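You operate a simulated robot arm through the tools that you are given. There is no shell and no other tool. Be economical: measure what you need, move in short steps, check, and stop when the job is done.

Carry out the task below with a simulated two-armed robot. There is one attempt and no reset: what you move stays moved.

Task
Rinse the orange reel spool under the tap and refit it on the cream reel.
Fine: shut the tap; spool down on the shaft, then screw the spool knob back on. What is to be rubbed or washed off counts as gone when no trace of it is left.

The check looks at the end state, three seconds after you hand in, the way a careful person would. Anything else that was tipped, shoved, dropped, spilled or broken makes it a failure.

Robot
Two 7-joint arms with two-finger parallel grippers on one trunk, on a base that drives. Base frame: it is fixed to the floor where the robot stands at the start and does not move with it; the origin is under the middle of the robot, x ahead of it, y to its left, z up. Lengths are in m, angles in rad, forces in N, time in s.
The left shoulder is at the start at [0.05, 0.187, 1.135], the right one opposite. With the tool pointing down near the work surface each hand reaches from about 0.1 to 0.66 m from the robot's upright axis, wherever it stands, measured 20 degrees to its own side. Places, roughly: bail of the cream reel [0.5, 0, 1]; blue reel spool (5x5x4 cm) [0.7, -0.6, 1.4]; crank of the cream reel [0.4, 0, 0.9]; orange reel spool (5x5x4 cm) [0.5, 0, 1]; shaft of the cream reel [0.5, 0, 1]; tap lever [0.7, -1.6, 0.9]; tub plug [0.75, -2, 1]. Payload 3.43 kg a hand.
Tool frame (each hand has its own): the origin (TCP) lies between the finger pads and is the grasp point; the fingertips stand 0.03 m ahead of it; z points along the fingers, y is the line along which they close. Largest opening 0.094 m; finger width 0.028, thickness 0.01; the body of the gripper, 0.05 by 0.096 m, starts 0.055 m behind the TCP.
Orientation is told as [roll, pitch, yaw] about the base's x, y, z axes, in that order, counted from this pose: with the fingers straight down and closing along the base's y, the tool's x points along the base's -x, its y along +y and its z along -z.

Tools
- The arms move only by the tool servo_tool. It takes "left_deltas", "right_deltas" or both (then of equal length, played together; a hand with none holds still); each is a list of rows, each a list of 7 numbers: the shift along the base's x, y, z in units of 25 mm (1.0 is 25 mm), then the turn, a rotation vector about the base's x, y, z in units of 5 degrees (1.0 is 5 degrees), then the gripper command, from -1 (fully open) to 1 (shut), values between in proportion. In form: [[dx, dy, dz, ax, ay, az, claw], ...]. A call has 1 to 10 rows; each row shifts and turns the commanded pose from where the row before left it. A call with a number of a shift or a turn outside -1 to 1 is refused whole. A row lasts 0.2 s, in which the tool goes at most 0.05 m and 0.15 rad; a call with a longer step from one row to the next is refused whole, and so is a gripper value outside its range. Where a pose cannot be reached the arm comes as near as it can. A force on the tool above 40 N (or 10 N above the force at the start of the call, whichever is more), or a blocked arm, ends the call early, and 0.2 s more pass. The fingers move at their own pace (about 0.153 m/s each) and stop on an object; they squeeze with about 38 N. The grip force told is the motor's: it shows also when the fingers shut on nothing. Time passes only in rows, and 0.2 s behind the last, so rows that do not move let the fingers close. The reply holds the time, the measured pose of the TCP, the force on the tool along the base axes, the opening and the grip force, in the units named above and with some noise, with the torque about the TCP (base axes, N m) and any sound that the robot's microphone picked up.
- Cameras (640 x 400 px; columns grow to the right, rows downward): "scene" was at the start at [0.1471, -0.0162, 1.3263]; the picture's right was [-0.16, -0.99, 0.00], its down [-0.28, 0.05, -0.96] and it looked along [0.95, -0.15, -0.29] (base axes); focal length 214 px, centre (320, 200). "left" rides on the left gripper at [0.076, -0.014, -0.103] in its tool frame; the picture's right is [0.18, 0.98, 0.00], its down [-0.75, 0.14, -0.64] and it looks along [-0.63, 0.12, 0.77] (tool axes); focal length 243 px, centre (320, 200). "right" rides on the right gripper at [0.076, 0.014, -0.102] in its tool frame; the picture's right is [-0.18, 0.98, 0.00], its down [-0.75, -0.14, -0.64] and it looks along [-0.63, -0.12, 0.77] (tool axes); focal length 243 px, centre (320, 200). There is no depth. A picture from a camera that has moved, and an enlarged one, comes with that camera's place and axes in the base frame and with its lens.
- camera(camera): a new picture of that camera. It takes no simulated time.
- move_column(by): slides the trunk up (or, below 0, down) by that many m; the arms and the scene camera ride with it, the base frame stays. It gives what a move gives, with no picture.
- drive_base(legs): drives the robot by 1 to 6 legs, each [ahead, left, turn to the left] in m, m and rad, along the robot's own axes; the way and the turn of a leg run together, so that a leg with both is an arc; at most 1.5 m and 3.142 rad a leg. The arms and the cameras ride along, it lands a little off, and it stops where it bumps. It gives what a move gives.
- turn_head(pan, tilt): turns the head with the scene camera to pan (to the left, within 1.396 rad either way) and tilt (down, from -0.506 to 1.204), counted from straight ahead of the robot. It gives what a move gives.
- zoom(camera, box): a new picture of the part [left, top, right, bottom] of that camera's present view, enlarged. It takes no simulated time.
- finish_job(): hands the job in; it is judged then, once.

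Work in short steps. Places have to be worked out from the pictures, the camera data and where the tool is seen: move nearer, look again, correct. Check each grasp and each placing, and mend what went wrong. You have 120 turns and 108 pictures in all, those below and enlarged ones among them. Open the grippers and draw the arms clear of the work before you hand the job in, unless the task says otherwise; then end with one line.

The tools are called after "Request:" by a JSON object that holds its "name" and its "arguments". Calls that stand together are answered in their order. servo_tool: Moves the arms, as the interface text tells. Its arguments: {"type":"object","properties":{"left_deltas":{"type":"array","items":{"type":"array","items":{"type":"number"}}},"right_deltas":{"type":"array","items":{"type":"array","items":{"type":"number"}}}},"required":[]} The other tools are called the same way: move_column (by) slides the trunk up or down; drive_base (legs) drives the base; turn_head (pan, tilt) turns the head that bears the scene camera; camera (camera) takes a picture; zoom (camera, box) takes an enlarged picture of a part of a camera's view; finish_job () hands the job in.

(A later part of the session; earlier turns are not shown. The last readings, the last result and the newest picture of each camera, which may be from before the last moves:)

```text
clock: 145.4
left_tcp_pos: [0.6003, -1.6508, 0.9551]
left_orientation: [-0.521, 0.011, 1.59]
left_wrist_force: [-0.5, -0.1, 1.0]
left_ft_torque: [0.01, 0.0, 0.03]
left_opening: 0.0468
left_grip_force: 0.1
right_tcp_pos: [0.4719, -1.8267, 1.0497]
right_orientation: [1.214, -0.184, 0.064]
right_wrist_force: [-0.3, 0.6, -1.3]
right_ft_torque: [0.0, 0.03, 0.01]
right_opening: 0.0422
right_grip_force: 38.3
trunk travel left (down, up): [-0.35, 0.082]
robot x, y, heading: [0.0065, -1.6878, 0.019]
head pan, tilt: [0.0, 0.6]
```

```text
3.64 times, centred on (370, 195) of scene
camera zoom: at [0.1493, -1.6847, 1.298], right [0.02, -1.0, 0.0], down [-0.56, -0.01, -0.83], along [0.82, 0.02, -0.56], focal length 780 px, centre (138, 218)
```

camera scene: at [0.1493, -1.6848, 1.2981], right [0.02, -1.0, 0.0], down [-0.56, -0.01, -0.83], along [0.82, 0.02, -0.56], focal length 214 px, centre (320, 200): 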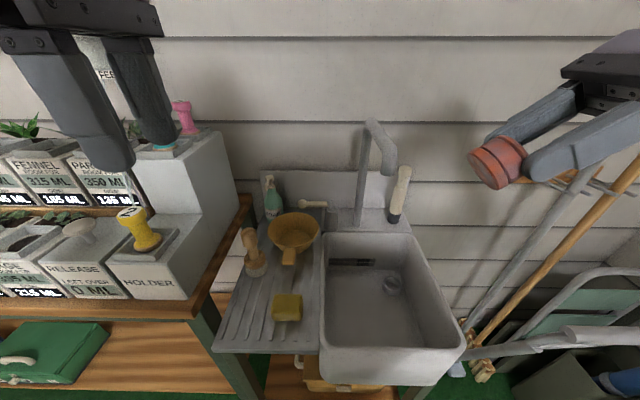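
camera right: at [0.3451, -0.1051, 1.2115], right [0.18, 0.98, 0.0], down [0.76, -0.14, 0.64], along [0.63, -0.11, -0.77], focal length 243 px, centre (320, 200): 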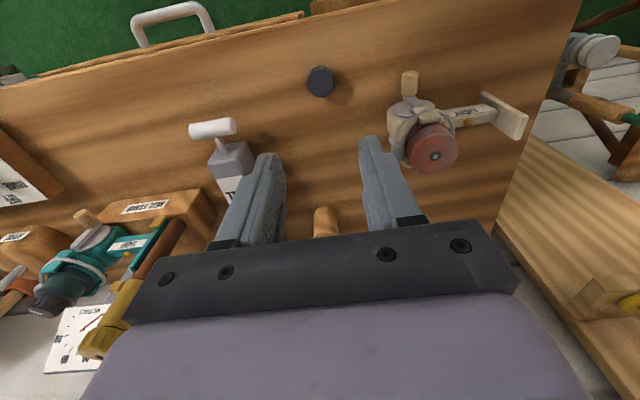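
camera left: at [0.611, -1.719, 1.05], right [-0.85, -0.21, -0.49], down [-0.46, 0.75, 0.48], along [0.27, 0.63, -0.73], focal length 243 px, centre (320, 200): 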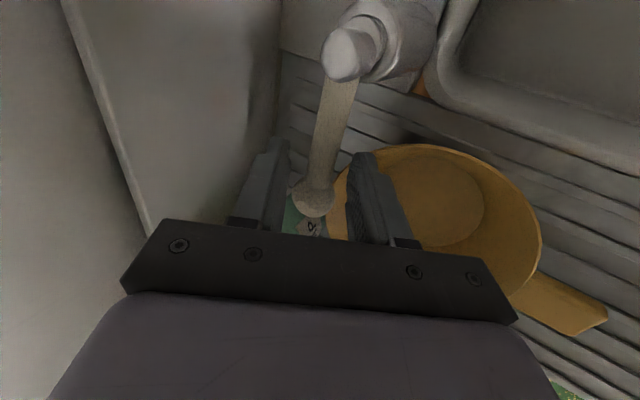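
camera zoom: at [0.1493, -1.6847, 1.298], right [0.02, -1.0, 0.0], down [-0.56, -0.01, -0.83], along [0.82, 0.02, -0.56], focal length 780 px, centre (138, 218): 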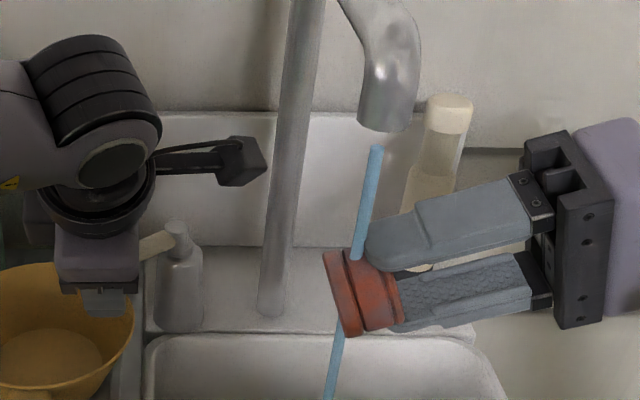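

Continue: tilt the faces into the stream both ways (top face, then bottom face).

Request:
{"name": "servo_tool", "arguments": {"right_deltas": [[0, 0, 0, -1, 0, 0, 1], [0, 0, 0, -1, 0, 0, 1], [0, 0, 0, -1, 0, 0, 1], [0, 0, 0, -1, 0, 0, 1], [0, 0, 0, -1, 0, 0, 1], [0, 0.2, 0, 0, 0, 0, 1], [0, 0.2, 0, 0, 0, 0, 1], [0, 0, 0, 0, 0, 0, 1], [0, -0.2, 0, 0, 0, 0, 1], [0, -0.2, 0, 0, 0, 0, 1]]}}

Request:
{"name": "servo_tool", "arguments": {"right_deltas": [[0, 0, 0, 1, 0, 0, 1], [0, 0, 0, 1, 0, 0, 1], [0, 0, 0, 1, 0, 0, 1], [0, 0, 0, 1, 0, 0, 1], [0, 0, 0, 1, 0, 0, 1], [0, 0, 0, 1, 0, 0, 1], [0, 0, 0, 1, 0, 0, 1], [0, 0, 0, 1, 0, 0, 1], [0, 0, 0, 1, 0, 0, 1], [0, 0, 0, 1, 0, 0, 1]]}}

Request:
{"name": "servo_tool", "arguments": {"right_deltas": [[0, 0, 0, 1, 0, 0, 1], [0, 0, 0, 1, 0, 0, 1], [0, -0.3, 0, 1, 0, 0, 1], [0, -0.3, 0, 0, 0, 0, 1], [0, -0.3, 0, 0, 0, 0, 1], [0, 0, 0, 0, 0, 0, 1], [0, 0.3, 0, 0, 0, 0, 1], [0, 0.3, 0, 0, 0, 0, 1], [0, 0.3, 0, 0, 0, 0, 1], [0, 0, 0, 0, 0, 0, 1]]}}

Request:
{"name": "zoom", "arguments": {"camera": "scene", "box": [300, 140, 440, 250]}}

```text
clock: 147.6
left_tcp_pos: [0.6005, -1.6492, 0.9557]
left_orientation: [-0.521, 0.011, 1.59]
left_wrist_force: [0.0, 0.9, 0.8]
left_ft_torque: [-0.02, 0.0, -0.01]
left_opening: 0.047
left_grip_force: 0.0
right_tcp_pos: [0.4715, -1.8272, 1.0493]
right_orientation: [0.774, -0.138, 0.135]
right_wrist_force: [1.5, 0.4, -0.7]
right_ft_torque: [-0.01, 0.01, -0.03]
right_opening: 0.0424
right_grip_force: 37.7
trunk travel left (down, up): [-0.35, 0.082]
robot x, y, heading: [0.0048, -1.6891, 0.021]
head pan, tilt: [0.0, 0.6]
```

```text
clock: 149.8
left_tcp_pos: [0.5907, -1.6458, 0.964]
left_orientation: [-0.536, 0.019, 1.588]
left_wrist_force: [-0.7, 0.2, 0.8]
left_ft_torque: [0.01, -0.04, -0.01]
left_opening: 0.047
left_grip_force: 0.0
right_tcp_pos: [0.4621, -1.8258, 1.0677]
right_orientation: [1.645, -0.23, -0.023]
right_wrist_force: [0.3, 0.9, 0.1]
right_ft_torque: [-0.04, 0.0, 0.02]
right_opening: 0.0422
right_grip_force: 37.8
trunk travel left (down, up): [-0.35, 0.082]
robot x, y, heading: [0.0043, -1.6894, 0.021]
head pan, tilt: [0.0, 0.6]
```

```text
clock: 152.2
left_tcp_pos: [0.5849, -1.6445, 0.9685]
left_orientation: [-0.542, 0.027, 1.583]
left_wrist_force: [0.4, -0.6, 0.3]
left_ft_torque: [-0.1, 0.01, -0.01]
left_opening: 0.0471
left_grip_force: 0.1
right_tcp_pos: [0.4519, -1.8312, 1.103]
right_orientation: [1.889, -0.325, -0.087]
right_wrist_force: [0.5, 0.0, -1.7]
right_ft_torque: [0.03, -0.01, 0.01]
right_opening: 0.0423
right_grip_force: 38.0
trunk travel left (down, up): [-0.35, 0.082]
robot x, y, heading: [0.0029, -1.6881, 0.014]
head pan, tilt: [0.0, 0.6]
stopped in row 10 (right hand): the arm was blocked; the commanded pose is now the measured one
```

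```text
3.64 times, centred on (370, 195) of scene
camera zoom: at [0.1277, -1.6709, 1.3034], right [0.01, -1.0, 0.02], down [-0.55, -0.02, -0.84], along [0.84, 0.0, -0.55], focal length 780 px, centre (138, 218)
```

zoom: 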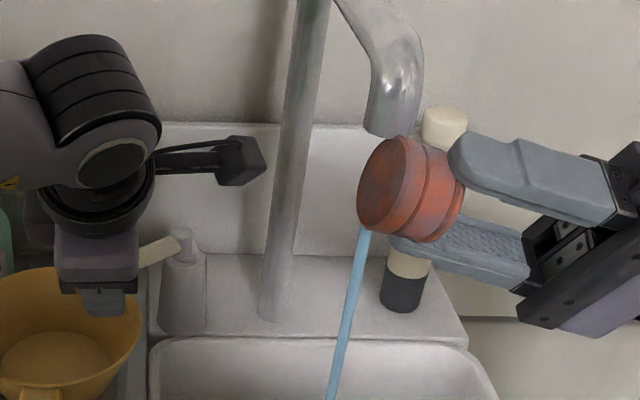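

The arm was pressing against something (body tilted slightly) in that low-wrist posture. I reverse the rotation at once.

Request:
{"name": "servo_tool", "arguments": {"right_deltas": [[0, 0, 0, -1, 0, 0, 1], [0, 0, 0, -1, 0, 0, 1], [0, 0, 0, -1, 0, 0, 1], [0, 0, 0, -1, 0, 0, 1], [0, 0, 0, -1, 0, 0, 1]]}}

Request:
{"name": "camera", "arguments": {"camera": "scene"}}

```text
clock: 153.4
left_tcp_pos: [0.6002, -1.6524, 0.9544]
left_orientation: [-0.521, 0.009, 1.588]
left_wrist_force: [-0.1, 0.2, -0.1]
left_ft_torque: [0.02, -0.02, 0.0]
left_opening: 0.0471
left_grip_force: 0.0
right_tcp_pos: [0.4703, -1.8357, 1.0723]
right_orientation: [1.459, -0.257, 0.039]
right_wrist_force: [-0.5, -0.1, -1.3]
right_ft_torque: [-0.02, -0.01, -0.02]
right_opening: 0.0424
right_grip_force: 38.2
trunk travel left (down, up): [-0.35, 0.082]
robot x, y, heading: [-0.0002, -1.6857, 0.019]
head pan, tilt: [0.0, 0.6]
```

```text
26 pictures are left
camera scene: at [0.1495, -1.6853, 1.2974], right [0.02, -1.0, 0.0], down [-0.56, -0.01, -0.82], along [0.82, 0.01, -0.57], focal length 214 px, centre (320, 200)
```

scene: 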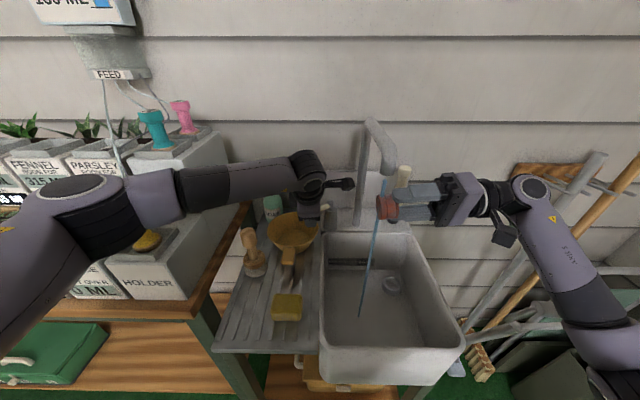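

All back in place and nothing disturbed. Twelve more seconds from all sides changed nothing in the faint mottling, so it is the spool's own finish; it's clean. Shut the tap as before.

Request:
{"name": "servo_tool", "arguments": {"left_deltas": [[0.3, 0.05, 0, 0, 0, 0, 0.2], [0.3, 0.05, 0, 0, 0, 0, 0.2], [0.3, 0.05, 0, 0, 0, 0, 0.2], [0.3, 0.05, 0, 0, 0, 0, 0.2], [0.3, 0.05, 0, 0, 0, 0, 0.2], [0.3, 0, 0, 0, 0, 0, 0.2], [0.3, 0, 0, 0, 0, 0, 0.2], [0.25, 0, 0, 0, 0, 0, 0.2], [0.15, 0, 0, 0, 0, 0, 0.2]]}}

Request:
{"name": "zoom", "arguments": {"camera": "scene", "box": [230, 130, 430, 255]}}

```text
clock: 155.4
left_tcp_pos: [0.6621, -1.6479, 0.9542]
left_orientation: [-0.521, 0.013, 1.587]
left_wrist_force: [-3.9, -2.2, -0.4]
left_ft_torque: [-0.01, 0.12, 0.0]
left_opening: 0.0398
left_grip_force: 1.2
right_tcp_pos: [0.4703, -1.8347, 1.0736]
right_orientation: [1.458, -0.265, 0.037]
right_wrist_force: [0.3, -0.1, 0.4]
right_ft_torque: [-0.03, -0.03, -0.01]
right_opening: 0.0423
right_grip_force: 38.2
trunk travel left (down, up): [-0.35, 0.082]
robot x, y, heading: [0.0041, -1.6846, 0.02]
head pan, tilt: [0.0, 0.6]
```

```text
3.20 times, centred on (330, 192) of scene
camera zoom: at [0.1485, -1.6852, 1.2981], right [0.02, -1.0, 0.0], down [-0.56, -0.01, -0.83], along [0.83, 0.01, -0.56], focal length 686 px, centre (288, 224)
```

zoom: 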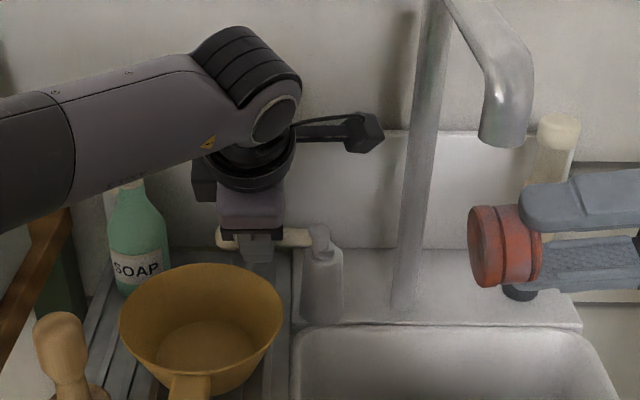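

Tap shut (stop felt, no stream). Withdraw both hands as before.

Request:
{"name": "servo_tool", "arguments": {"left_deltas": [[-0.3, 0, 0, 0, 0, 0, 0.1], [0, 0, 0.4, 0, 0, 0, 0.1], [-0.2, 0, 0.7, 0, 0, 0, 0.1], [-0.3, 0, 0.9, 0, 0, 0, 0.1], [-0.4, 0, 1, 0, 0, 0, 0.1], [-0.5, 0, 1, 0, 0, 0, 0.1], [-0.8, 0.2, 1, 0, 0.5, 0, 0.1], [-0.8, 0.4, 1, 0, 1, 0, 0.1], [-0.8, 0.4, 1, 0, 1, 0, 0.1], [-0.8, 0.4, 1, 0, 1, 0, 0.1]], "right_deltas": [[0, -0.8, 0, 0, 0, 0, 1], [0, -0.9, 0, 0, 0, 0, 1], [0, -0.9, 0, 0, 0, 0, 1], [0, -0.8, 0.2, 0, 1, 0, 1], [0, 0, 0.3, 0, 1, 0, 1], [0, 0, 0.3, 0, 1, 0, 1], [0, 0, 0.3, 0, 1, 0, 1], [0, 0, 0.3, 0, 1, 0, 1], [0, 0, 0.3, 0, 1, 0, 1], [0, 0, 0.3, 0, 1, 0, 1]]}}

Request:
{"name": "servo_tool", "arguments": {"left_deltas": [[-1, 0.3, 0.5, 0, 1, 0, 0], [-1, 0.3, 0.5, 0, 1, 0, 0], [-1, 0.3, 0.5, 0, 0.49, 0, 0], [-1, 0.3, 0.5, 0, 0, 0, 0], [-1, 0.3, 0.5, 0, 0, 0, 0], [-1, 0.3, 0.5, 0, 0, 0, 0], [-1, 0.3, 0.5, 0, 0, 0, 0], [-1, 0.3, 0.5, 0, 0, 0, 0], [-0.5, 0, 0, 0, 0, 0, 0], [0, 0, 0, 0, 0, 0, 0]], "right_deltas": [[-0.3, 0, 0.5, 0, 1, 0, 1], [-0.3, 0, 0.5, 0, 1, 0, 1], [-0.3, 0, 0.5, 0, 1, 0, 1], [-0.3, 0, 0.5, 0, 1, 0, 1], [-0.3, 0, 0.3, 0, 1, 0, 1], [-0.5, 0, 0.2, 0, 1, 0, 1], [-0.5, 0, 0.2, 0, 1, 0, 1], [-0.5, 0, 0.2, 0, 1, 0, 1], [-0.5, 0, 0, 0, 1, 0, 1], [-0.5, 0, 0, 0, 1, 0, 1]]}}

```text
clock: 157.6
left_tcp_pos: [0.5382, -1.6108, 1.1542]
left_orientation: [-0.215, 0.005, 1.588]
left_wrist_force: [-0.5, -0.1, -0.5]
left_ft_torque: [0.0, 0.01, 0.03]
left_opening: 0.0423
left_grip_force: 0.0
right_tcp_pos: [0.4713, -1.9194, 1.1237]
right_orientation: [1.48, 0.349, 0.039]
right_wrist_force: [-0.1, -0.2, -0.7]
right_ft_torque: [-0.01, 0.01, -0.03]
right_opening: 0.0421
right_grip_force: 37.9
trunk travel left (down, up): [-0.35, 0.082]
robot x, y, heading: [0.0063, -1.6896, 0.012]
head pan, tilt: [0.0, 0.6]
```

```text
clock: 159.8
left_tcp_pos: [0.326, -1.5508, 1.2532]
left_orientation: [-0.001, 0.0, 1.592]
left_wrist_force: [-0.3, 0.2, -0.1]
left_ft_torque: [-0.02, -0.01, -0.01]
left_opening: 0.0471
left_grip_force: 0.0
right_tcp_pos: [0.3695, -1.9196, 1.1971]
right_orientation: [1.57, 1.222, 0.107]
right_wrist_force: [-1.0, -0.1, -0.1]
right_ft_torque: [0.0, -0.04, 0.02]
right_opening: 0.0421
right_grip_force: 37.7
trunk travel left (down, up): [-0.35, 0.082]
robot x, y, heading: [0.0053, -1.6858, 0.02]
head pan, tilt: [0.0, 0.6]
```

I roll the hand back and point it down again.

Request:
{"name": "servo_tool", "arguments": {"right_deltas": [[0, 0, 0, 0, 1, 0, 1], [0, 0, 0, 0, 1, 0, 1], [0, 0, 0, 0, 1, 0, 1], [0, 0, 0, 0, 1, 0, 1], [0, 0, 0.1, -1, 0, 0, 1], [0, 0, 0.1, -1, 0, 0, 1], [0, 0, 0.1, -1, 0, 0, 1], [0, 0, 0.1, -1, 0, 0, 1], [0, 0, 0.1, -1, 0, 0, 1], [0, 0, 0.1, -1, 0, 0, 1]]}}

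Request:
{"name": "servo_tool", "arguments": {"right_deltas": [[-0.1, 0.2, 0.1, -1, 0, 0, 1], [-0.1, 0.2, 0.1, -1, 0, 0, 1], [-0.1, 0.2, 0.1, -1, 0, 0, 1], [-0.1, 0.2, 0.1, -1, 0, 0, 1], [-0.1, 0.2, 0.1, -1, 0, 0, 1], [-0.1, 0.2, 0, -1, 0, 0, 1], [-0.1, 0.2, 0, -1, 0, 0, 1], [-0.1, 0.2, 0, -1, 0, 0, 1], [-0.1, 0.2, 0, -1, 0, 0, 1], [-0.1, 0.2, 0, -1, 0, 0, 1]]}}

Request:
{"name": "servo_tool", "arguments": {"right_deltas": [[0, 0, 0, -1, 0, 0, 1], [0, 0, 0, -1, 0, 0, 1], [0, 0, 0, 0, 0, 0, 1]]}}

```text
clock: 162.0
left_tcp_pos: [0.3276, -1.5502, 1.2542]
left_orientation: [0.001, 0.0, 1.593]
left_wrist_force: [0.4, 0.5, 0.1]
left_ft_torque: [-0.03, -0.03, -0.01]
left_opening: 0.0465
left_grip_force: 0.1
right_tcp_pos: [0.3705, -1.9196, 1.2107]
right_orientation: [-0.102, 1.082, -1.57]
right_wrist_force: [-0.1, -0.6, -0.5]
right_ft_torque: [-0.05, 0.01, 0.04]
right_opening: 0.0422
right_grip_force: 37.7
trunk travel left (down, up): [-0.35, 0.082]
robot x, y, heading: [0.005, -1.6837, 0.014]
head pan, tilt: [0.0, 0.6]
```

```text
clock: 164.2
left_tcp_pos: [0.3273, -1.5514, 1.2539]
left_orientation: [-0.001, 0.002, 1.591]
left_wrist_force: [-0.5, 0.2, 0.5]
left_ft_torque: [0.0, -0.02, 0.01]
left_opening: 0.0471
left_grip_force: 0.1
right_tcp_pos: [0.3444, -1.8692, 1.2233]
right_orientation: [-0.102, 0.21, -1.572]
right_wrist_force: [0.5, 1.0, -0.5]
right_ft_torque: [0.0, 0.02, 0.01]
right_opening: 0.0425
right_grip_force: 38.0
trunk travel left (down, up): [-0.35, 0.082]
robot x, y, heading: [0.0033, -1.6895, 0.016]
head pan, tilt: [0.0, 0.6]
```

```text
clock: 165.0
left_tcp_pos: [0.3282, -1.5503, 1.2546]
left_orientation: [0.0, 0.001, 1.593]
left_wrist_force: [-0.6, -0.5, 0.4]
left_ft_torque: [0.0, 0.01, 0.01]
left_opening: 0.0472
left_grip_force: 0.0
right_tcp_pos: [0.3448, -1.8708, 1.2225]
right_orientation: [-0.103, 0.034, -1.571]
right_wrist_force: [0.2, -0.1, -0.5]
right_ft_torque: [-0.03, -0.01, -0.04]
right_opening: 0.042
right_grip_force: 38.1
trunk travel left (down, up): [-0.35, 0.082]
robot x, y, heading: [0.0072, -1.6881, 0.018]
head pan, tilt: [0.0, 0.6]
```

Small residual tilt corrected; then drive back to the reel.

Request:
{"name": "servo_tool", "arguments": {"right_deltas": [[0, 0, 0, -0.39, -0.7, 0, 1], [0, 0, 0, 0, -0.48, 0, 1], [0, 0, 0, 0, 0, 0, 1]]}}

Request:
{"name": "drive_base", "arguments": {"legs": [[-0.155, 0, -0.016], [0, 0.86, 0], [0, 0.835, 0]]}}

```text
clock: 165.8
left_tcp_pos: [0.3267, -1.5513, 1.2541]
left_orientation: [0.001, 0.0, 1.592]
left_wrist_force: [0.8, 0.1, -0.8]
left_ft_torque: [0.01, -0.01, 0.0]
left_opening: 0.047
left_grip_force: 0.0
right_tcp_pos: [0.3455, -1.8704, 1.2228]
right_orientation: [0.002, 0.002, -1.569]
right_wrist_force: [0.1, -0.3, -0.8]
right_ft_torque: [-0.01, 0.01, 0.03]
right_opening: 0.0422
right_grip_force: 37.8
trunk travel left (down, up): [-0.35, 0.082]
robot x, y, heading: [0.0036, -1.6836, 0.015]
head pan, tilt: [0.0, 0.6]
```

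```text
clock: 175.3
left_tcp_pos: [0.1429, 0.134, 1.2547]
left_orientation: [0.001, 0.001, 1.606]
left_wrist_force: [-0.3, 0.1, -0.7]
left_ft_torque: [-0.01, 0.0, 0.02]
left_opening: 0.0471
left_grip_force: 0.0
right_tcp_pos: [0.1645, -0.1837, 1.2232]
right_orientation: [0.0, 0.002, -1.556]
right_wrist_force: [-0.2, 0.8, -0.2]
right_ft_torque: [0.01, 0.0, -0.02]
right_opening: 0.0424
right_grip_force: 37.5
trunk travel left (down, up): [-0.35, 0.082]
robot x, y, heading: [-0.1769, -0.0044, 0.028]
head pan, tilt: [0.0, 0.6]
```

Request:
{"name": "drive_base", "arguments": {"legs": [[0.165, 0.005, -0.025]]}}

Request:
{"name": "turn_head", "arguments": {"pan": 0.0, "tilt": 0.7}}

```text
clock: 176.7
left_tcp_pos: [0.3114, 0.1341, 1.2543]
left_orientation: [0.002, 0.0, 1.58]
left_wrist_force: [-0.2, -0.5, -0.3]
left_ft_torque: [0.01, 0.02, -0.02]
left_opening: 0.0469
left_grip_force: 0.0
right_tcp_pos: [0.3248, -0.1851, 1.2227]
right_orientation: [-0.001, 0.002, -1.581]
right_wrist_force: [1.3, 0.3, -1.0]
right_ft_torque: [0.0, 0.01, 0.0]
right_opening: 0.0424
right_grip_force: 38.1
trunk travel left (down, up): [-0.35, 0.082]
robot x, y, heading: [-0.0125, 0.0029, 0.007]
head pan, tilt: [0.0, 0.6]
```

```text
clock: 177.4
left_tcp_pos: [0.3102, 0.1343, 1.2531]
left_orientation: [0.0, 0.0, 1.579]
left_wrist_force: [0.6, -0.2, 0.3]
left_ft_torque: [-0.03, -0.01, 0.0]
left_opening: 0.047
left_grip_force: 0.0
right_tcp_pos: [0.3232, -0.1853, 1.2229]
right_orientation: [0.002, 0.003, -1.58]
right_wrist_force: [0.6, -1.0, -0.1]
right_ft_torque: [0.01, 0.02, 0.03]
right_opening: 0.0422
right_grip_force: 38.4
trunk travel left (down, up): [-0.35, 0.082]
robot x, y, heading: [-0.0153, 0.0025, 0.007]
head pan, tilt: [0.0, 0.7]
```

Move the spool above the shaft (≈(0.480, -0.0185)) just clear of its tip.

Request:
{"name": "servo_tool", "arguments": {"right_deltas": [[0.63, 0.67, 0, 0, 0, 0, 1], [0.63, 0.67, 0, 0, 0, 0, 1], [0.63, 0.67, 0, 0, 0, 0, 1], [0.63, 0.67, 0, 0, 0, 0, 1], [0.63, 0.67, -0.8, 0, 0, 0, 1], [0.63, 0.67, -0.8, 0, 0, 0, 1], [0.63, 0.67, -0.8, 0, 0, 0, 1], [0.63, 0.67, -0.8, 0, 0, 0, 1], [0.63, 0.67, -0.9, 0, 0, 0, 1], [0.6, 0.64, -1, 0, 0, 0.1, 1]]}}

Request:
{"name": "servo_tool", "arguments": {"right_deltas": [[0, 0, -0.4, 0, 0, 0, 1], [0, 0, 0, 0, 0, 0, 1]]}}

Request:
{"name": "zoom", "arguments": {"camera": "right", "box": [240, 60, 400, 180]}}

Request:
{"name": "zoom", "arguments": {"camera": "scene", "box": [290, 150, 386, 250]}}

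```text
clock: 179.6
left_tcp_pos: [0.3105, 0.1344, 1.2532]
left_orientation: [0.002, -0.001, 1.581]
left_wrist_force: [-0.3, 0.8, -0.2]
left_ft_torque: [0.03, 0.02, 0.03]
left_opening: 0.0472
left_grip_force: 0.2
right_tcp_pos: [0.4795, -0.0192, 1.0947]
right_orientation: [0.001, 0.001, -1.571]
right_wrist_force: [-0.5, -0.2, -0.2]
right_ft_torque: [-0.02, 0.01, -0.01]
right_opening: 0.0422
right_grip_force: 38.2
trunk travel left (down, up): [-0.35, 0.082]
robot x, y, heading: [-0.0146, -0.0003, 0.002]
head pan, tilt: [0.0, 0.7]
```

```text
clock: 180.2
left_tcp_pos: [0.3104, 0.1346, 1.255]
left_orientation: [-0.001, -0.001, 1.579]
left_wrist_force: [-0.6, 0.2, 0.2]
left_ft_torque: [-0.02, 0.01, 0.02]
left_opening: 0.0466
left_grip_force: 0.0
right_tcp_pos: [0.4799, -0.0182, 1.0861]
right_orientation: [0.0, 0.001, -1.572]
right_wrist_force: [0.7, -0.5, 0.0]
right_ft_torque: [0.04, -0.02, 0.01]
right_opening: 0.0422
right_grip_force: 38.1
trunk travel left (down, up): [-0.35, 0.082]
robot x, y, heading: [-0.0151, 0.0035, 0.008]
head pan, tilt: [0.0, 0.7]
```

```text
3.33 times, centred on (320, 120) of right
camera zoom: at [0.4928, 0.0575, 1.188], right [0.98, -0.18, 0.0], down [-0.14, -0.75, 0.64], along [-0.12, -0.63, -0.77], focal length 809 px, centre (320, 467)
```

zoom: 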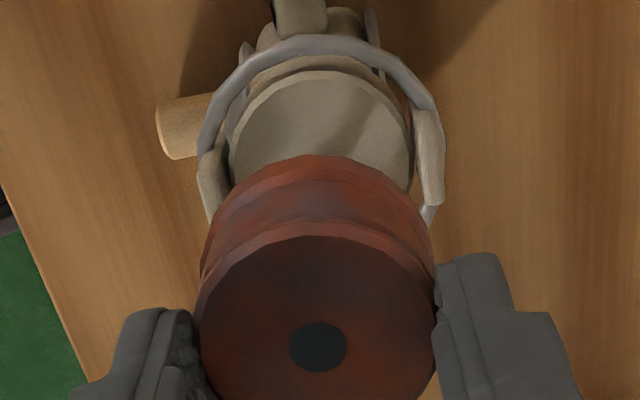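

```text
4.00 times, centred on (338, 200) of scene
camera zoom: at [0.1264, 0.0026, 1.2894], right [0.01, -1.0, 0.0], down [-0.64, 0.0, -0.77], along [0.76, 0.01, -0.64], focal length 858 px, centre (248, 200)
```

zoom: 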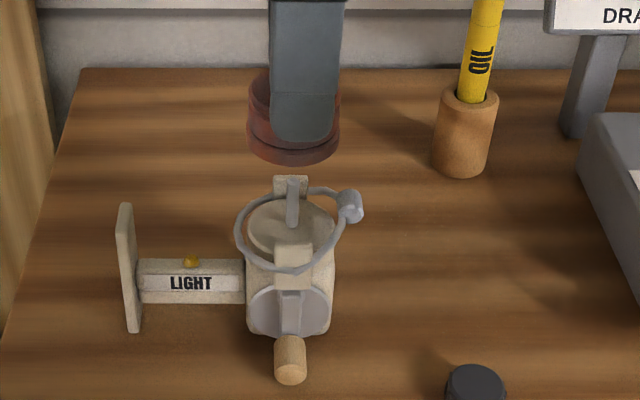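

Aligned within ~1 mm in both views. Lower onto the shaft.

Request:
{"name": "servo_tool", "arguments": {"right_deltas": [[0.02, -0.02, -0.4, 0, 0, 0, 1], [0, 0, -0.4, 0, 0, 0, 1], [0, 0, -0.3, 0, 0, 0, 1], [0, 0, -0.3, 0, 0, 0, 1], [0, 0, -0.3, 0, 0, 0, 1], [0, 0, -0.3, 0, 0, 0, 1], [0, 0, -0.25, 0, 0, 0, 1], [0, 0, -0.2, 0, 0, 0, 1]]}}

Request:
{"name": "zoom", "arguments": {"camera": "right", "box": [240, 60, 400, 180]}}

```text
clock: 182.0
left_tcp_pos: [0.309, 0.1344, 1.2549]
left_orientation: [0.0, -0.001, 1.58]
left_wrist_force: [-0.1, 0.5, 1.1]
left_ft_torque: [0.0, 0.02, 0.01]
left_opening: 0.0464
left_grip_force: 0.1
right_tcp_pos: [0.4806, -0.0188, 1.027]
right_orientation: [0.005, 0.004, -1.571]
right_wrist_force: [-1.9, -2.6, 15.0]
right_ft_torque: [-0.33, 0.22, 0.0]
right_opening: 0.0423
right_grip_force: 38.0
trunk travel left (down, up): [-0.35, 0.082]
robot x, y, heading: [-0.0119, 0.0047, 0.005]
head pan, tilt: [0.0, 0.7]
```

```text
3.33 times, centred on (320, 120) of right
camera zoom: at [0.4941, 0.0574, 1.1305], right [0.98, -0.19, 0.0], down [-0.15, -0.76, 0.64], along [-0.11, -0.63, -0.77], focal length 809 px, centre (320, 467)
```

zoom: 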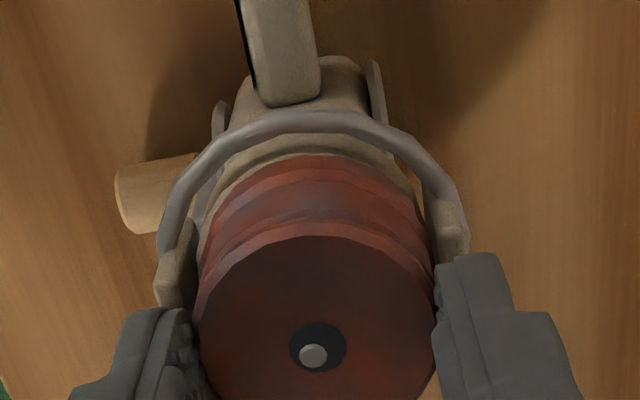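

Seated with the shaft in the bore. Release, rise, then move over the knob while turning yaw positive.

Request:
{"name": "servo_tool", "arguments": {"right_deltas": [[0, 0, 0, 0, 0, 0, 0.3], [0, 0, 0, 0, 0, 0, 0], [0, 0, 0, 0, 0, 0, -0.1], [0, 0, 0.5, 0, 0, 0, -0.1], [0, 0, 1, 0, 0, 0, -0.1], [0, 0, 1, 0, 0, 0, -0.1], [0, -0.5, 0.6, 0, 0, 1, 0], [-0.3, -0.8, 0, 0, 0, 1, 0], [-0.5, -0.9, 0, 0, 0, 1, 0], [-0.5, -0.9, 0, 0, 0, 1, 0]]}}

Request:
{"name": "servo_tool", "arguments": {"right_deltas": [[-0.5, -0.8, 0, 0, 0, 1, 0], [-0.5, 0, 0, 0, 0, 1, 0], [-0.3, 0, 0, 0, 0, 1, 0], [0, 0, 0, 0, 0, 1, 0], [0, 0, 0, 0, 0, 1, 0], [0, 0, 0, 0, 0, 1, 0], [0, 0, 0, 0, 0, 1, 0], [0, 0, 0, 0, 0, 1, 0], [0, 0, 0, 0, 0, 1, 0], [0, 0, 0, 0, 0, 1, 0]]}}

Request:
{"name": "servo_tool", "arguments": {"right_deltas": [[0, 0, 0, 0, 0, 1, 0], [0, 0, 0, 0, 0, 1, 0], [0, 0, 0, 0, 0, 1, 0], [0, 0, 0, 0, 0, 1, 0], [0, 0, 0, 0, 0, 1, 0], [0, 0, 0, 0, 0, 1, 0], [0, 0, 0, 0, 0, 1, 0], [0, 0, 0, 0, 0, 1, 0], [0, 0, 0, 0, 0, 1, 0], [0, 0, 0, 0, 0, 1, 0]]}}

Request:
{"name": "camera", "arguments": {"camera": "right"}}

```text
clock: 184.2
left_tcp_pos: [0.3103, 0.1349, 1.2548]
left_orientation: [0.0, 0.0, 1.58]
left_wrist_force: [0.4, 0.9, 0.0]
left_ft_torque: [0.0, 0.0, -0.05]
left_opening: 0.0472
left_grip_force: 0.1
right_tcp_pos: [0.4486, -0.0962, 1.1025]
right_orientation: [0.001, 0.0, -1.219]
right_wrist_force: [0.0, 0.3, 0.8]
right_ft_torque: [-0.01, -0.02, 0.02]
right_opening: 0.0469
right_grip_force: 0.1
trunk travel left (down, up): [-0.35, 0.082]
robot x, y, heading: [-0.0142, 0.0039, 0.007]
head pan, tilt: [0.0, 0.7]
```

```text
clock: 186.4
left_tcp_pos: [0.3097, 0.1353, 1.255]
left_orientation: [0.0, 0.001, 1.581]
left_wrist_force: [-0.4, -0.3, 0.2]
left_ft_torque: [0.01, -0.03, -0.04]
left_opening: 0.0468
left_grip_force: 0.0
right_tcp_pos: [0.4172, -0.1163, 1.1022]
right_orientation: [0.002, 0.002, -0.347]
right_wrist_force: [0.1, -1.0, -0.5]
right_ft_torque: [-0.01, 0.02, 0.02]
right_opening: 0.0471
right_grip_force: 0.0
trunk travel left (down, up): [-0.35, 0.082]
robot x, y, heading: [-0.0113, 0.0019, 0.004]
head pan, tilt: [0.0, 0.7]
```

```text
clock: 188.6
left_tcp_pos: [0.3101, 0.1339, 1.253]
left_orientation: [0.0, -0.001, 1.58]
left_wrist_force: [-0.3, -0.4, 0.2]
left_ft_torque: [-0.05, -0.02, 0.0]
left_opening: 0.0471
left_grip_force: 0.1
right_tcp_pos: [0.416, -0.1156, 1.1012]
right_orientation: [0.002, 0.003, 0.526]
right_wrist_force: [0.5, -0.9, -0.2]
right_ft_torque: [-0.01, -0.01, -0.02]
right_opening: 0.047
right_grip_force: 0.1
trunk travel left (down, up): [-0.35, 0.082]
robot x, y, heading: [-0.0156, 0.0018, 0.01]
head pan, tilt: [0.0, 0.7]
```

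```text
21 pictures are left
camera right: at [0.3428, -0.1418, 1.2039], right [-0.33, 0.94, 0.0], down [0.72, 0.26, 0.64], along [0.6, 0.21, -0.77], focal length 243 px, centre (320, 200)
```

right: 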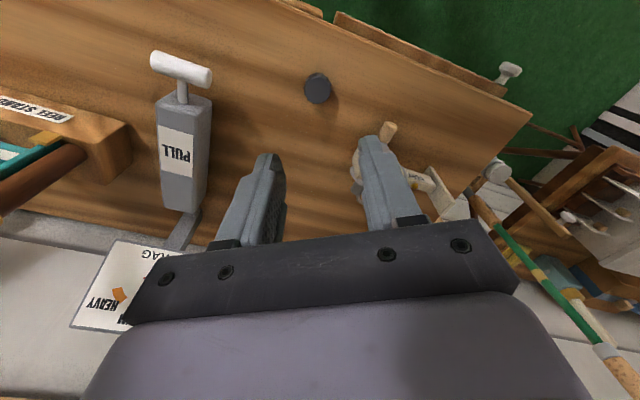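

Knob at ≈(0.418, -0.119). Descend to tips ≈0.935 and check.

Request:
{"name": "servo_tool", "arguments": {"right_deltas": [[0.04, -0.07, -0.9, 0, 0, 0, -0.2], [0.04, -0.07, -0.9, 0, 0, 0, -0.2], [0, 0, -0.9, 0, 0, 0, -0.2], [0, 0, -0.9, 0, 0, 0, -0.2], [0, 0, -0.9, 0, 0, 0, -0.2], [0, 0, -0.9, 0, 0, 0, -0.2], [0, 0, 0, 0, 0, 0, -0.2]]}}

Request:
{"name": "zoom", "arguments": {"camera": "right", "box": [200, 40, 440, 220]}}

Request:
{"name": "zoom", "arguments": {"camera": "scene", "box": [300, 170, 430, 280]}}

```text
clock: 190.2
left_tcp_pos: [0.3101, 0.1359, 1.2536]
left_orientation: [0.0, -0.001, 1.579]
left_wrist_force: [0.1, 0.1, -0.1]
left_ft_torque: [0.03, 0.01, 0.0]
left_opening: 0.0467
left_grip_force: 0.0
right_tcp_pos: [0.4172, -0.118, 0.967]
right_orientation: [0.002, 0.003, 0.523]
right_wrist_force: [0.5, -0.6, -1.0]
right_ft_torque: [-0.03, 0.01, 0.04]
right_opening: 0.0565
right_grip_force: 0.0
trunk travel left (down, up): [-0.35, 0.082]
robot x, y, heading: [-0.013, 0.0032, 0.007]
head pan, tilt: [0.0, 0.7]
```

```text
2.22 times, centred on (320, 130) of right
camera zoom: at [0.3439, -0.1447, 1.0697], right [-0.33, 0.94, 0.0], down [0.72, 0.25, 0.64], along [0.6, 0.21, -0.77], focal length 539 px, centre (320, 356)
```

zoom: 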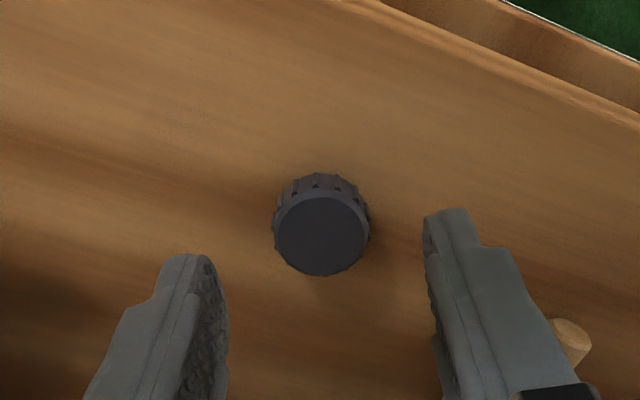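

```text
3.64 times, centred on (365, 225) of scene
camera zoom: at [0.1264, 0.0026, 1.2894], right [0.01, -1.0, 0.0], down [-0.64, 0.0, -0.76], along [0.76, 0.01, -0.64], focal length 780 px, centre (156, 109)
```

zoom: 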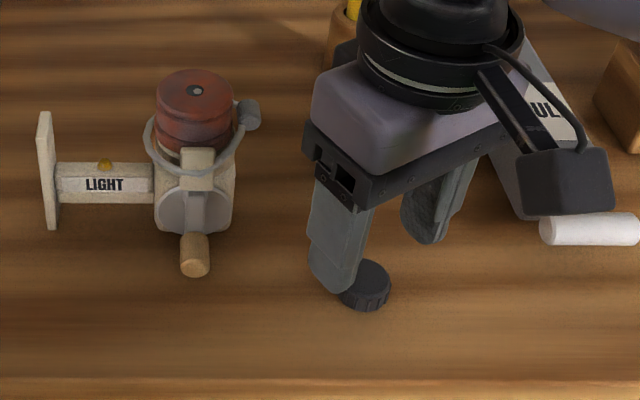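

The knob is centred below the hand, top at z≈0.915. I descend slowly to TCP≈0.928 and close.

Request:
{"name": "servo_tool", "arguments": {"right_deltas": [[0, 0, -0.5, 0, 0, 0, -0.1], [0, 0, -0.5, 0, 0, 0, -0.1], [0, 0, -0.4, 0, 0, 0, -0.1], [0, 0, -0.2, 0, 0, 0, -0.1], [0, 0, 0, 0, 0, 0, 0]]}}

Request:
{"name": "zoom", "arguments": {"camera": "right", "box": [200, 40, 440, 220]}}

```text
clock: 191.4
left_tcp_pos: [0.3101, 0.1348, 1.2547]
left_orientation: [0.0, -0.001, 1.579]
left_wrist_force: [0.3, 0.2, 0.0]
left_ft_torque: [-0.01, 0.01, 0.0]
left_opening: 0.0472
left_grip_force: 0.0
right_tcp_pos: [0.4183, -0.1182, 0.9301]
right_orientation: [0.0, -0.004, 0.524]
right_wrist_force: [0.7, -1.8, 20.8]
right_ft_torque: [0.0, 0.3, 0.05]
right_opening: 0.0512
right_grip_force: 4.0
trunk travel left (down, up): [-0.35, 0.082]
robot x, y, heading: [-0.0135, 0.0011, 0.01]
head pan, tilt: [0.0, 0.7]
```

```text
2.22 times, centred on (320, 130) of right
camera zoom: at [0.344, -0.1446, 1.0325], right [-0.33, 0.94, 0.0], down [0.72, 0.25, 0.64], along [0.61, 0.21, -0.76], focal length 539 px, centre (320, 356)
```

zoom: 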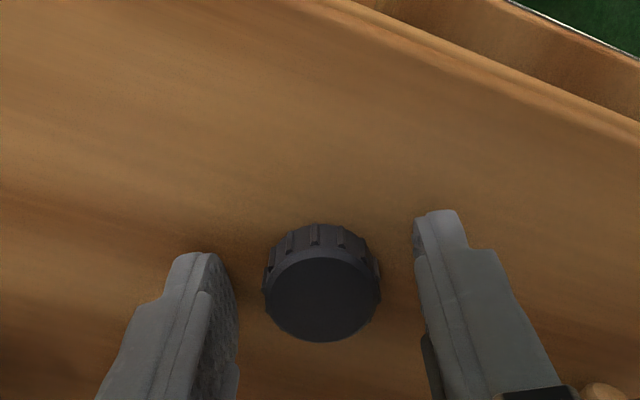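

Tips touched the bench (z≈0.900). Raise 3 mm and grip the knob.

Request:
{"name": "servo_tool", "arguments": {"right_deltas": [[0, 0, 0.15, 0, 0, 0, 0], [0, 0, 0, 0, 0, 0, 0.2], [0, 0, 0, 0, 0, 0, 1], [0, 0, 0, 0, 0, 0, 1], [0, 0, 0, 0, 0, 0, 1]]}}

Request:
{"name": "servo_tool", "arguments": {"right_deltas": [[0, 0, 0.6, 0, 0, 0, 1], [0, 0, 1, 0, 0, 0, 1], [0, 0, 1, 0, 0, 0, 1], [0, 0, 1, 0, 0, 0, 1], [0, 0, 1, 0, 0, 0, 1], [0, 0, 1, 0, 0, 0, 1], [0, 0, 0, 0, 0, 0, 1]]}}

Request:
{"name": "zoom", "arguments": {"camera": "right", "box": [200, 40, 440, 220]}}

```text
clock: 192.6
left_tcp_pos: [0.3101, 0.1342, 1.2556]
left_orientation: [0.0, 0.0, 1.578]
left_wrist_force: [0.0, -0.5, 0.3]
left_ft_torque: [0.0, -0.02, 0.05]
left_opening: 0.0472
left_grip_force: 0.1
right_tcp_pos: [0.4181, -0.1172, 0.9305]
right_orientation: [0.002, 0.005, 0.524]
right_wrist_force: [-0.4, -0.4, 0.1]
right_ft_torque: [0.0, 0.0, 0.04]
right_opening: 0.0242
right_grip_force: 37.8
trunk travel left (down, up): [-0.35, 0.082]
robot x, y, heading: [-0.0126, 0.0033, 0.008]
head pan, tilt: [0.0, 0.7]
```

```text
clock: 194.2
left_tcp_pos: [0.3116, 0.1342, 1.2527]
left_orientation: [0.0, 0.0, 1.58]
left_wrist_force: [-0.3, 0.1, -0.1]
left_ft_torque: [0.02, -0.03, 0.01]
left_opening: 0.0469
left_grip_force: 0.1
right_tcp_pos: [0.4197, -0.1208, 1.0706]
right_orientation: [0.003, 0.001, 0.523]
right_wrist_force: [0.0, -0.3, 0.1]
right_ft_torque: [0.0, 0.01, -0.03]
right_opening: 0.0242
right_grip_force: 37.9
trunk travel left (down, up): [-0.35, 0.082]
robot x, y, heading: [-0.0128, 0.0016, 0.009]
head pan, tilt: [0.0, 0.7]
```

```text
2.22 times, centred on (320, 130) of right
camera zoom: at [0.345, -0.1464, 1.1733], right [-0.33, 0.94, 0.0], down [0.72, 0.25, 0.64], along [0.6, 0.21, -0.77], focal length 539 px, centre (320, 356)
```

zoom: 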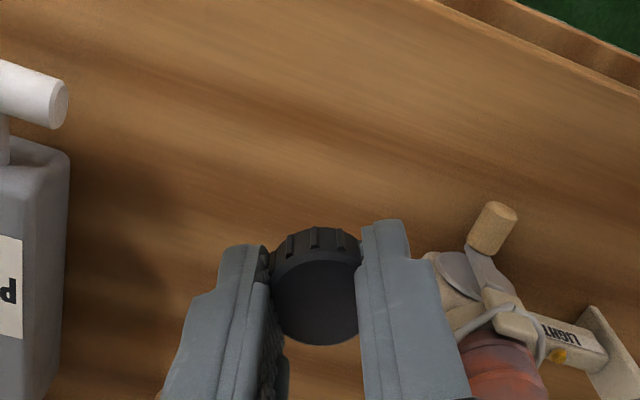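

Knob held. Move it above the shaft (0.480, -0.018) at z≈1.075.

Request:
{"name": "servo_tool", "arguments": {"right_deltas": [[0, 0, 0.5, 0, 0, 0, 1], [0.4, 0.7, 0, 0, 0, 0, 1], [0.4, 0.7, 0, 0, 0, 0, 1], [0.4, 0.7, 0, 0, 0, 0, 1], [0.4, 0.7, 0, 0, 0, 0, 1], [0.4, 0.7, 0, 0, 0, 0, 1], [0.4, 0.6, -0.3, 0, 0, 0, 1], [0, 0, 0, 0, 0, 0, 1]]}}

Request:
{"name": "zoom", "arguments": {"camera": "right", "box": [240, 60, 400, 180]}}

Request:
{"name": "zoom", "arguments": {"camera": "scene", "box": [290, 150, 386, 250]}}

```text
clock: 196.0
left_tcp_pos: [0.3108, 0.1342, 1.2543]
left_orientation: [0.001, 0.0, 1.58]
left_wrist_force: [0.4, 0.0, -0.5]
left_ft_torque: [-0.02, -0.01, 0.0]
left_opening: 0.0471
left_grip_force: 0.0
right_tcp_pos: [0.4781, -0.0161, 1.0747]
right_orientation: [0.001, 0.002, 0.524]
right_wrist_force: [-0.6, 0.5, 0.5]
right_ft_torque: [0.0, 0.02, -0.02]
right_opening: 0.0244
right_grip_force: 39.2
trunk travel left (down, up): [-0.35, 0.082]
robot x, y, heading: [-0.0155, 0.0067, 0.007]
head pan, tilt: [0.0, 0.7]
```

```text
3.33 times, centred on (320, 120) of right
camera zoom: at [0.405, -0.0418, 1.1789], right [-0.33, 0.94, 0.0], down [0.72, 0.25, 0.64], along [0.6, 0.21, -0.77], focal length 809 px, centre (320, 467)
```

zoom: 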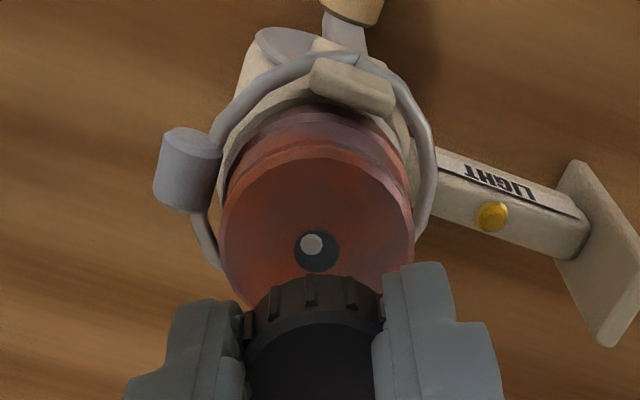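

```text
4.00 times, centred on (338, 200) of scene
camera zoom: at [0.1264, 0.0025, 1.2894], right [0.01, -1.0, 0.0], down [-0.64, 0.0, -0.77], along [0.76, 0.01, -0.64], focal length 858 px, centre (248, 200)
```

zoom: 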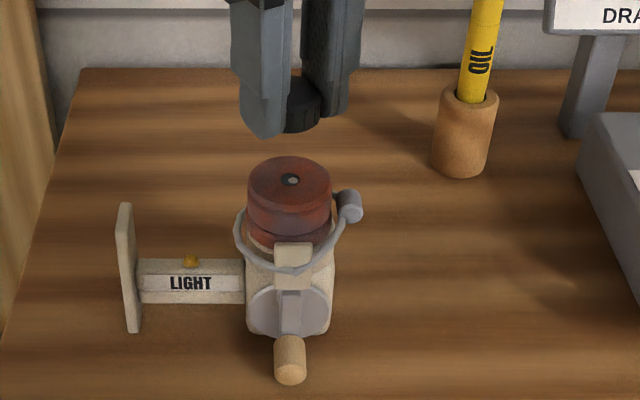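

Knob and shaft coincide within ~1 mm. Lower until light contact.

Request:
{"name": "servo_tool", "arguments": {"right_deltas": [[0, -0.02, -0.4, 0, 0, 0, 1], [0, 0, -0.4, 0, 0, 0, 1], [0, 0, -0.2, 0, 0, 0, 1], [0, 0, -0.15, 0, 0, 0, 1]]}}

```text
clock: 197.0
left_tcp_pos: [0.3099, 0.1342, 1.2533]
left_orientation: [-0.002, 0.0, 1.578]
left_wrist_force: [-0.1, -0.7, -0.5]
left_ft_torque: [-0.02, -0.01, 0.0]
left_opening: 0.0468
left_grip_force: 0.0
right_tcp_pos: [0.4781, -0.0174, 1.0469]
right_orientation: [0.003, 0.001, 0.524]
right_wrist_force: [0.0, 0.6, 0.8]
right_ft_torque: [0.03, -0.03, -0.05]
right_opening: 0.0242
right_grip_force: 37.9
trunk travel left (down, up): [-0.35, 0.082]
robot x, y, heading: [-0.0144, 0.0011, 0.011]
head pan, tilt: [0.0, 0.7]
```

No contact yet; 2 mm steps further.

Request:
{"name": "servo_tool", "arguments": {"right_deltas": [[0, 0, -0.08, 0, 0, 0, 1], [0, 0, -0.08, 0, 0, 0, 1], [0, 0, -0.08, 0, 0, 0, 1]]}}

```text
clock: 197.8
left_tcp_pos: [0.3093, 0.1347, 1.2553]
left_orientation: [0.0, 0.001, 1.58]
left_wrist_force: [0.5, 0.4, -0.5]
left_ft_torque: [0.0, -0.02, -0.01]
left_opening: 0.0471
left_grip_force: 0.1
right_tcp_pos: [0.4783, -0.0176, 1.0413]
right_orientation: [0.002, 0.002, 0.522]
right_wrist_force: [0.8, -4.0, 2.4]
right_ft_torque: [0.1, 0.03, 0.02]
right_opening: 0.0244
right_grip_force: 38.2
trunk travel left (down, up): [-0.35, 0.082]
robot x, y, heading: [-0.0137, 0.0042, 0.008]
head pan, tilt: [0.0, 0.7]
```

Contact begins, pushed toward -y. I shift 1 mm to -y, press lightly and turn clockwise.

Request:
{"name": "servo_tool", "arguments": {"right_deltas": [[0, -0.04, -0.04, 0, 0, 0, 1], [0, 0, -0.04, 0, 0, 0, 1], [0, 0, 0, 0, 0, -1, 1], [0, 0, 0, 0, 0, -1, 1], [0, 0, 0, 0, 0, -1, 1]]}}

```text
clock: 199.0
left_tcp_pos: [0.3094, 0.1357, 1.2551]
left_orientation: [0.001, -0.001, 1.579]
left_wrist_force: [0.1, 0.8, 0.2]
left_ft_torque: [0.0, -0.04, 0.03]
left_opening: 0.0471
left_grip_force: 0.1
right_tcp_pos: [0.4788, -0.0179, 1.0394]
right_orientation: [0.002, -0.002, 0.26]
right_wrist_force: [3.8, -0.2, 15.2]
right_ft_torque: [0.06, -0.26, -0.01]
right_opening: 0.0242
right_grip_force: 38.2
trunk travel left (down, up): [-0.35, 0.082]
robot x, y, heading: [-0.0133, -0.0007, 0.005]
head pan, tilt: [0.0, 0.7]
```

15 N downward contact. Keep turning clockwise, watching whether the knob draws down.

Request:
{"name": "servo_tool", "arguments": {"right_deltas": [[0.03, 0, 0, 0, 0, -1, 1], [0, 0, 0, 0, 0, -1, 1], [0, 0, 0, 0, 0, -1, 1], [0, 0, 0, 0, 0, -1, 1], [0, 0, 0, 0, 0, -1, 1], [0, 0, 0, 0, 0, -1, 1], [0, 0, 0, 0, 0, -1, 1], [0, 0, 0, 0, 0, -1, 1], [0, 0, 0, 0, 0, -1, 1], [0, 0, 0, 0, 0, -1, 1]]}}

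Request:
{"name": "zoom", "arguments": {"camera": "scene", "box": [290, 150, 386, 250]}}

```text
clock: 201.2
left_tcp_pos: [0.3089, 0.1348, 1.2545]
left_orientation: [0.0, 0.0, 1.581]
left_wrist_force: [0.6, -0.1, 0.2]
left_ft_torque: [-0.01, 0.0, -0.01]
left_opening: 0.0471
left_grip_force: 0.0
right_tcp_pos: [0.4784, -0.0184, 1.0385]
right_orientation: [0.001, 0.0, -0.614]
right_wrist_force: [2.5, 4.9, 10.6]
right_ft_torque: [0.14, -0.09, -0.02]
right_opening: 0.0247
right_grip_force: 38.1
trunk travel left (down, up): [-0.35, 0.082]
robot x, y, heading: [-0.0119, 0.0007, 0.011]
head pan, tilt: [0.0, 0.7]
```

```text
4.00 times, centred on (338, 200) of scene
camera zoom: at [0.1258, 0.0031, 1.2895], right [0.01, -1.0, 0.0], down [-0.64, 0.0, -0.77], along [0.77, 0.01, -0.64], focal length 858 px, centre (248, 200)
```

zoom: 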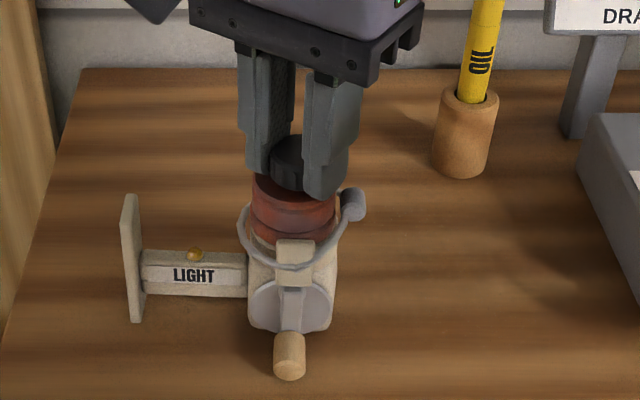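

Fingertips are level with the knob's underside, nearly at the spool top. I finish this stroke, then regrip a few mm higher.

Request:
{"name": "servo_tool", "arguments": {"right_deltas": [[0, 0, 0, 0, 0, -1, 1], [0, 0, 0, 0, 0, -1, 1], [0, 0, 0, 0, 0, -1, 1], [0, 0, 0, 0, 0, -1, 1], [0, 0, 0, 0, 0, -1, 1], [0, 0, 0, 0, 0, -1, 1], [0, 0, 0, 0, 0, -1, 1], [0, 0, 0, 0, 0, -1, 1], [0, 0, 0, 0, 0, -1, 1], [0, 0, 0, 0, 0, -1, 1]]}}

Request:
{"name": "servo_tool", "arguments": {"right_deltas": [[0, 0, 0, 0, 0, 0, 0.3], [0, 0, 0, 0, 0, 0, 0], [0, 0, 0.6, 0, 0, 0, 0], [0, 0, 1, 0, 0, 0, 0], [0, 0, 0.8, 0, 0, 1, 0], [0, 0, 0, 0, 0, 1, 0], [0, 0, 0, 0, 0, 1, 0], [0, 0, 0, 0, 0, 1, 0]]}}

Request:
{"name": "zoom", "arguments": {"camera": "scene", "box": [308, 165, 364, 215]}}

```text
clock: 203.4
left_tcp_pos: [0.3096, 0.1339, 1.2543]
left_orientation: [0.0, -0.001, 1.579]
left_wrist_force: [0.4, 0.5, -0.7]
left_ft_torque: [-0.01, 0.04, -0.04]
left_opening: 0.0469
left_grip_force: 0.1
right_tcp_pos: [0.4783, -0.0182, 1.0387]
right_orientation: [0.0, 0.002, -1.486]
right_wrist_force: [1.1, 0.8, 1.4]
right_ft_torque: [-0.09, -0.07, 0.0]
right_opening: 0.0238
right_grip_force: 37.8
trunk travel left (down, up): [-0.35, 0.082]
robot x, y, heading: [-0.0169, -0.0021, 0.005]
head pan, tilt: [0.0, 0.7]
```

```text
clock: 205.2
left_tcp_pos: [0.3096, 0.1346, 1.2547]
left_orientation: [0.0, 0.002, 1.58]
left_wrist_force: [0.5, -0.8, 0.3]
left_ft_torque: [-0.02, 0.0, 0.02]
left_opening: 0.047
left_grip_force: 0.1
right_tcp_pos: [0.4802, -0.0187, 1.0991]
right_orientation: [0.003, 0.001, -1.133]
right_wrist_force: [-0.5, 0.4, 0.0]
right_ft_torque: [-0.01, 0.01, -0.01]
right_opening: 0.0471
right_grip_force: 0.0
trunk travel left (down, up): [-0.35, 0.082]
robot x, y, heading: [-0.0114, 0.0002, 0.008]
head pan, tilt: [0.0, 0.7]
```

```text
8.00 times, centred on (336, 190) of scene
camera zoom: at [0.1264, 0.0026, 1.2894], right [0.01, -1.0, 0.0], down [-0.64, 0.0, -0.76], along [0.76, 0.01, -0.64], focal length 1716 px, centre (192, 280)
```

zoom: 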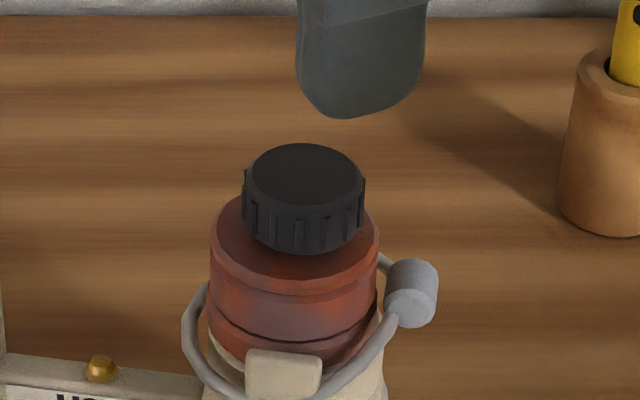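

The knob sits square on the spool and the thrust vanished, suggesting it threaded. I return the wrist to +30° and regrip a little higher for another stroke.

Request:
{"name": "servo_tool", "arguments": {"right_deltas": [[0, 0, 0, 0, 0, 1, 0], [0, 0, 0, 0, 0, 1, 0], [0, 0, 0, 0, 0, 1, 0], [0, 0, 0, 0, 0, 1, 0], [0, 0, 0, 0, 0, 1, 0], [0, 0, 0, 0, 0, 1, 0], [0, 0, 0, 0, 0, 1, 0], [0, 0, 0, 0, 0, 1, 0], [0, 0, 0, 0, 0, 1, 0], [0, 0, 0, 0, 0, 1, 0]]}}

Request:
{"name": "servo_tool", "arguments": {"right_deltas": [[0, 0, 0, 0, 0, 1, 0], [0, 0, 0, 0, 0, 1, 0], [0, 0, 0, 0, 0, 1, 0], [0, 0, 0, 0, 0, 1, 0], [0, 0, 0, 0, 0, 1, 0], [0, 0, 0, 0, 0, 1, 0], [0, 0, 0, 0, 0, 1, 0], [0, 0, 0, 0, 0, 1, 0], [0, 0, 0, 0, 0, 1, 0]]}}

Request:
{"name": "servo_tool", "arguments": {"right_deltas": [[-0.04, 0.02, -0.7, 0, 0, 0, 0], [0, 0, -0.8, 0, 0, 0, 0], [0, 0, -0.7, 0, 0, 0, 0], [0, 0, 0, 0, 0, 0, 0.3], [0, 0, 0, 0, 0, 0, 1], [0, 0, 0, 0, 0, 0, 1]]}}

```text
clock: 207.4
left_tcp_pos: [0.3097, 0.1342, 1.2535]
left_orientation: [-0.001, 0.0, 1.58]
left_wrist_force: [-0.2, 0.5, 0.9]
left_ft_torque: [0.03, 0.0, 0.02]
left_opening: 0.0471
left_grip_force: 0.0
right_tcp_pos: [0.4797, -0.0175, 1.0989]
right_orientation: [-0.001, 0.002, -0.261]
right_wrist_force: [0.3, 1.2, -0.4]
right_ft_torque: [-0.02, -0.02, 0.0]
right_opening: 0.0471
right_grip_force: 0.1
trunk travel left (down, up): [-0.35, 0.082]
robot x, y, heading: [-0.0126, 0.0037, 0.007]
head pan, tilt: [0.0, 0.7]
```

```text
clock: 209.4
left_tcp_pos: [0.3101, 0.135, 1.2552]
left_orientation: [-0.001, 0.001, 1.578]
left_wrist_force: [-0.3, 0.3, -0.3]
left_ft_torque: [0.03, -0.01, 0.04]
left_opening: 0.047
left_grip_force: 0.1
right_tcp_pos: [0.4794, -0.019, 1.0979]
right_orientation: [0.001, 0.002, 0.524]
right_wrist_force: [-0.2, -0.1, -0.4]
right_ft_torque: [0.01, -0.02, 0.02]
right_opening: 0.047
right_grip_force: 0.2
trunk travel left (down, up): [-0.35, 0.082]
robot x, y, heading: [-0.014, 0.0006, 0.006]
head pan, tilt: [0.0, 0.7]
```

```text
clock: 210.8
left_tcp_pos: [0.3101, 0.1339, 1.2535]
left_orientation: [0.0, 0.0, 1.578]
left_wrist_force: [-0.8, -0.5, -0.4]
left_ft_torque: [-0.02, 0.01, 0.01]
left_opening: 0.0466
left_grip_force: 0.0
right_tcp_pos: [0.4767, -0.0188, 1.0432]
right_orientation: [0.001, 0.002, 0.523]
right_wrist_force: [0.8, -0.7, -0.1]
right_ft_torque: [-0.02, -0.02, 0.03]
right_opening: 0.0261
right_grip_force: 38.1
trunk travel left (down, up): [-0.35, 0.082]
robot x, y, heading: [-0.0125, 0.0044, 0.01]
head pan, tilt: [0.0, 0.7]
```

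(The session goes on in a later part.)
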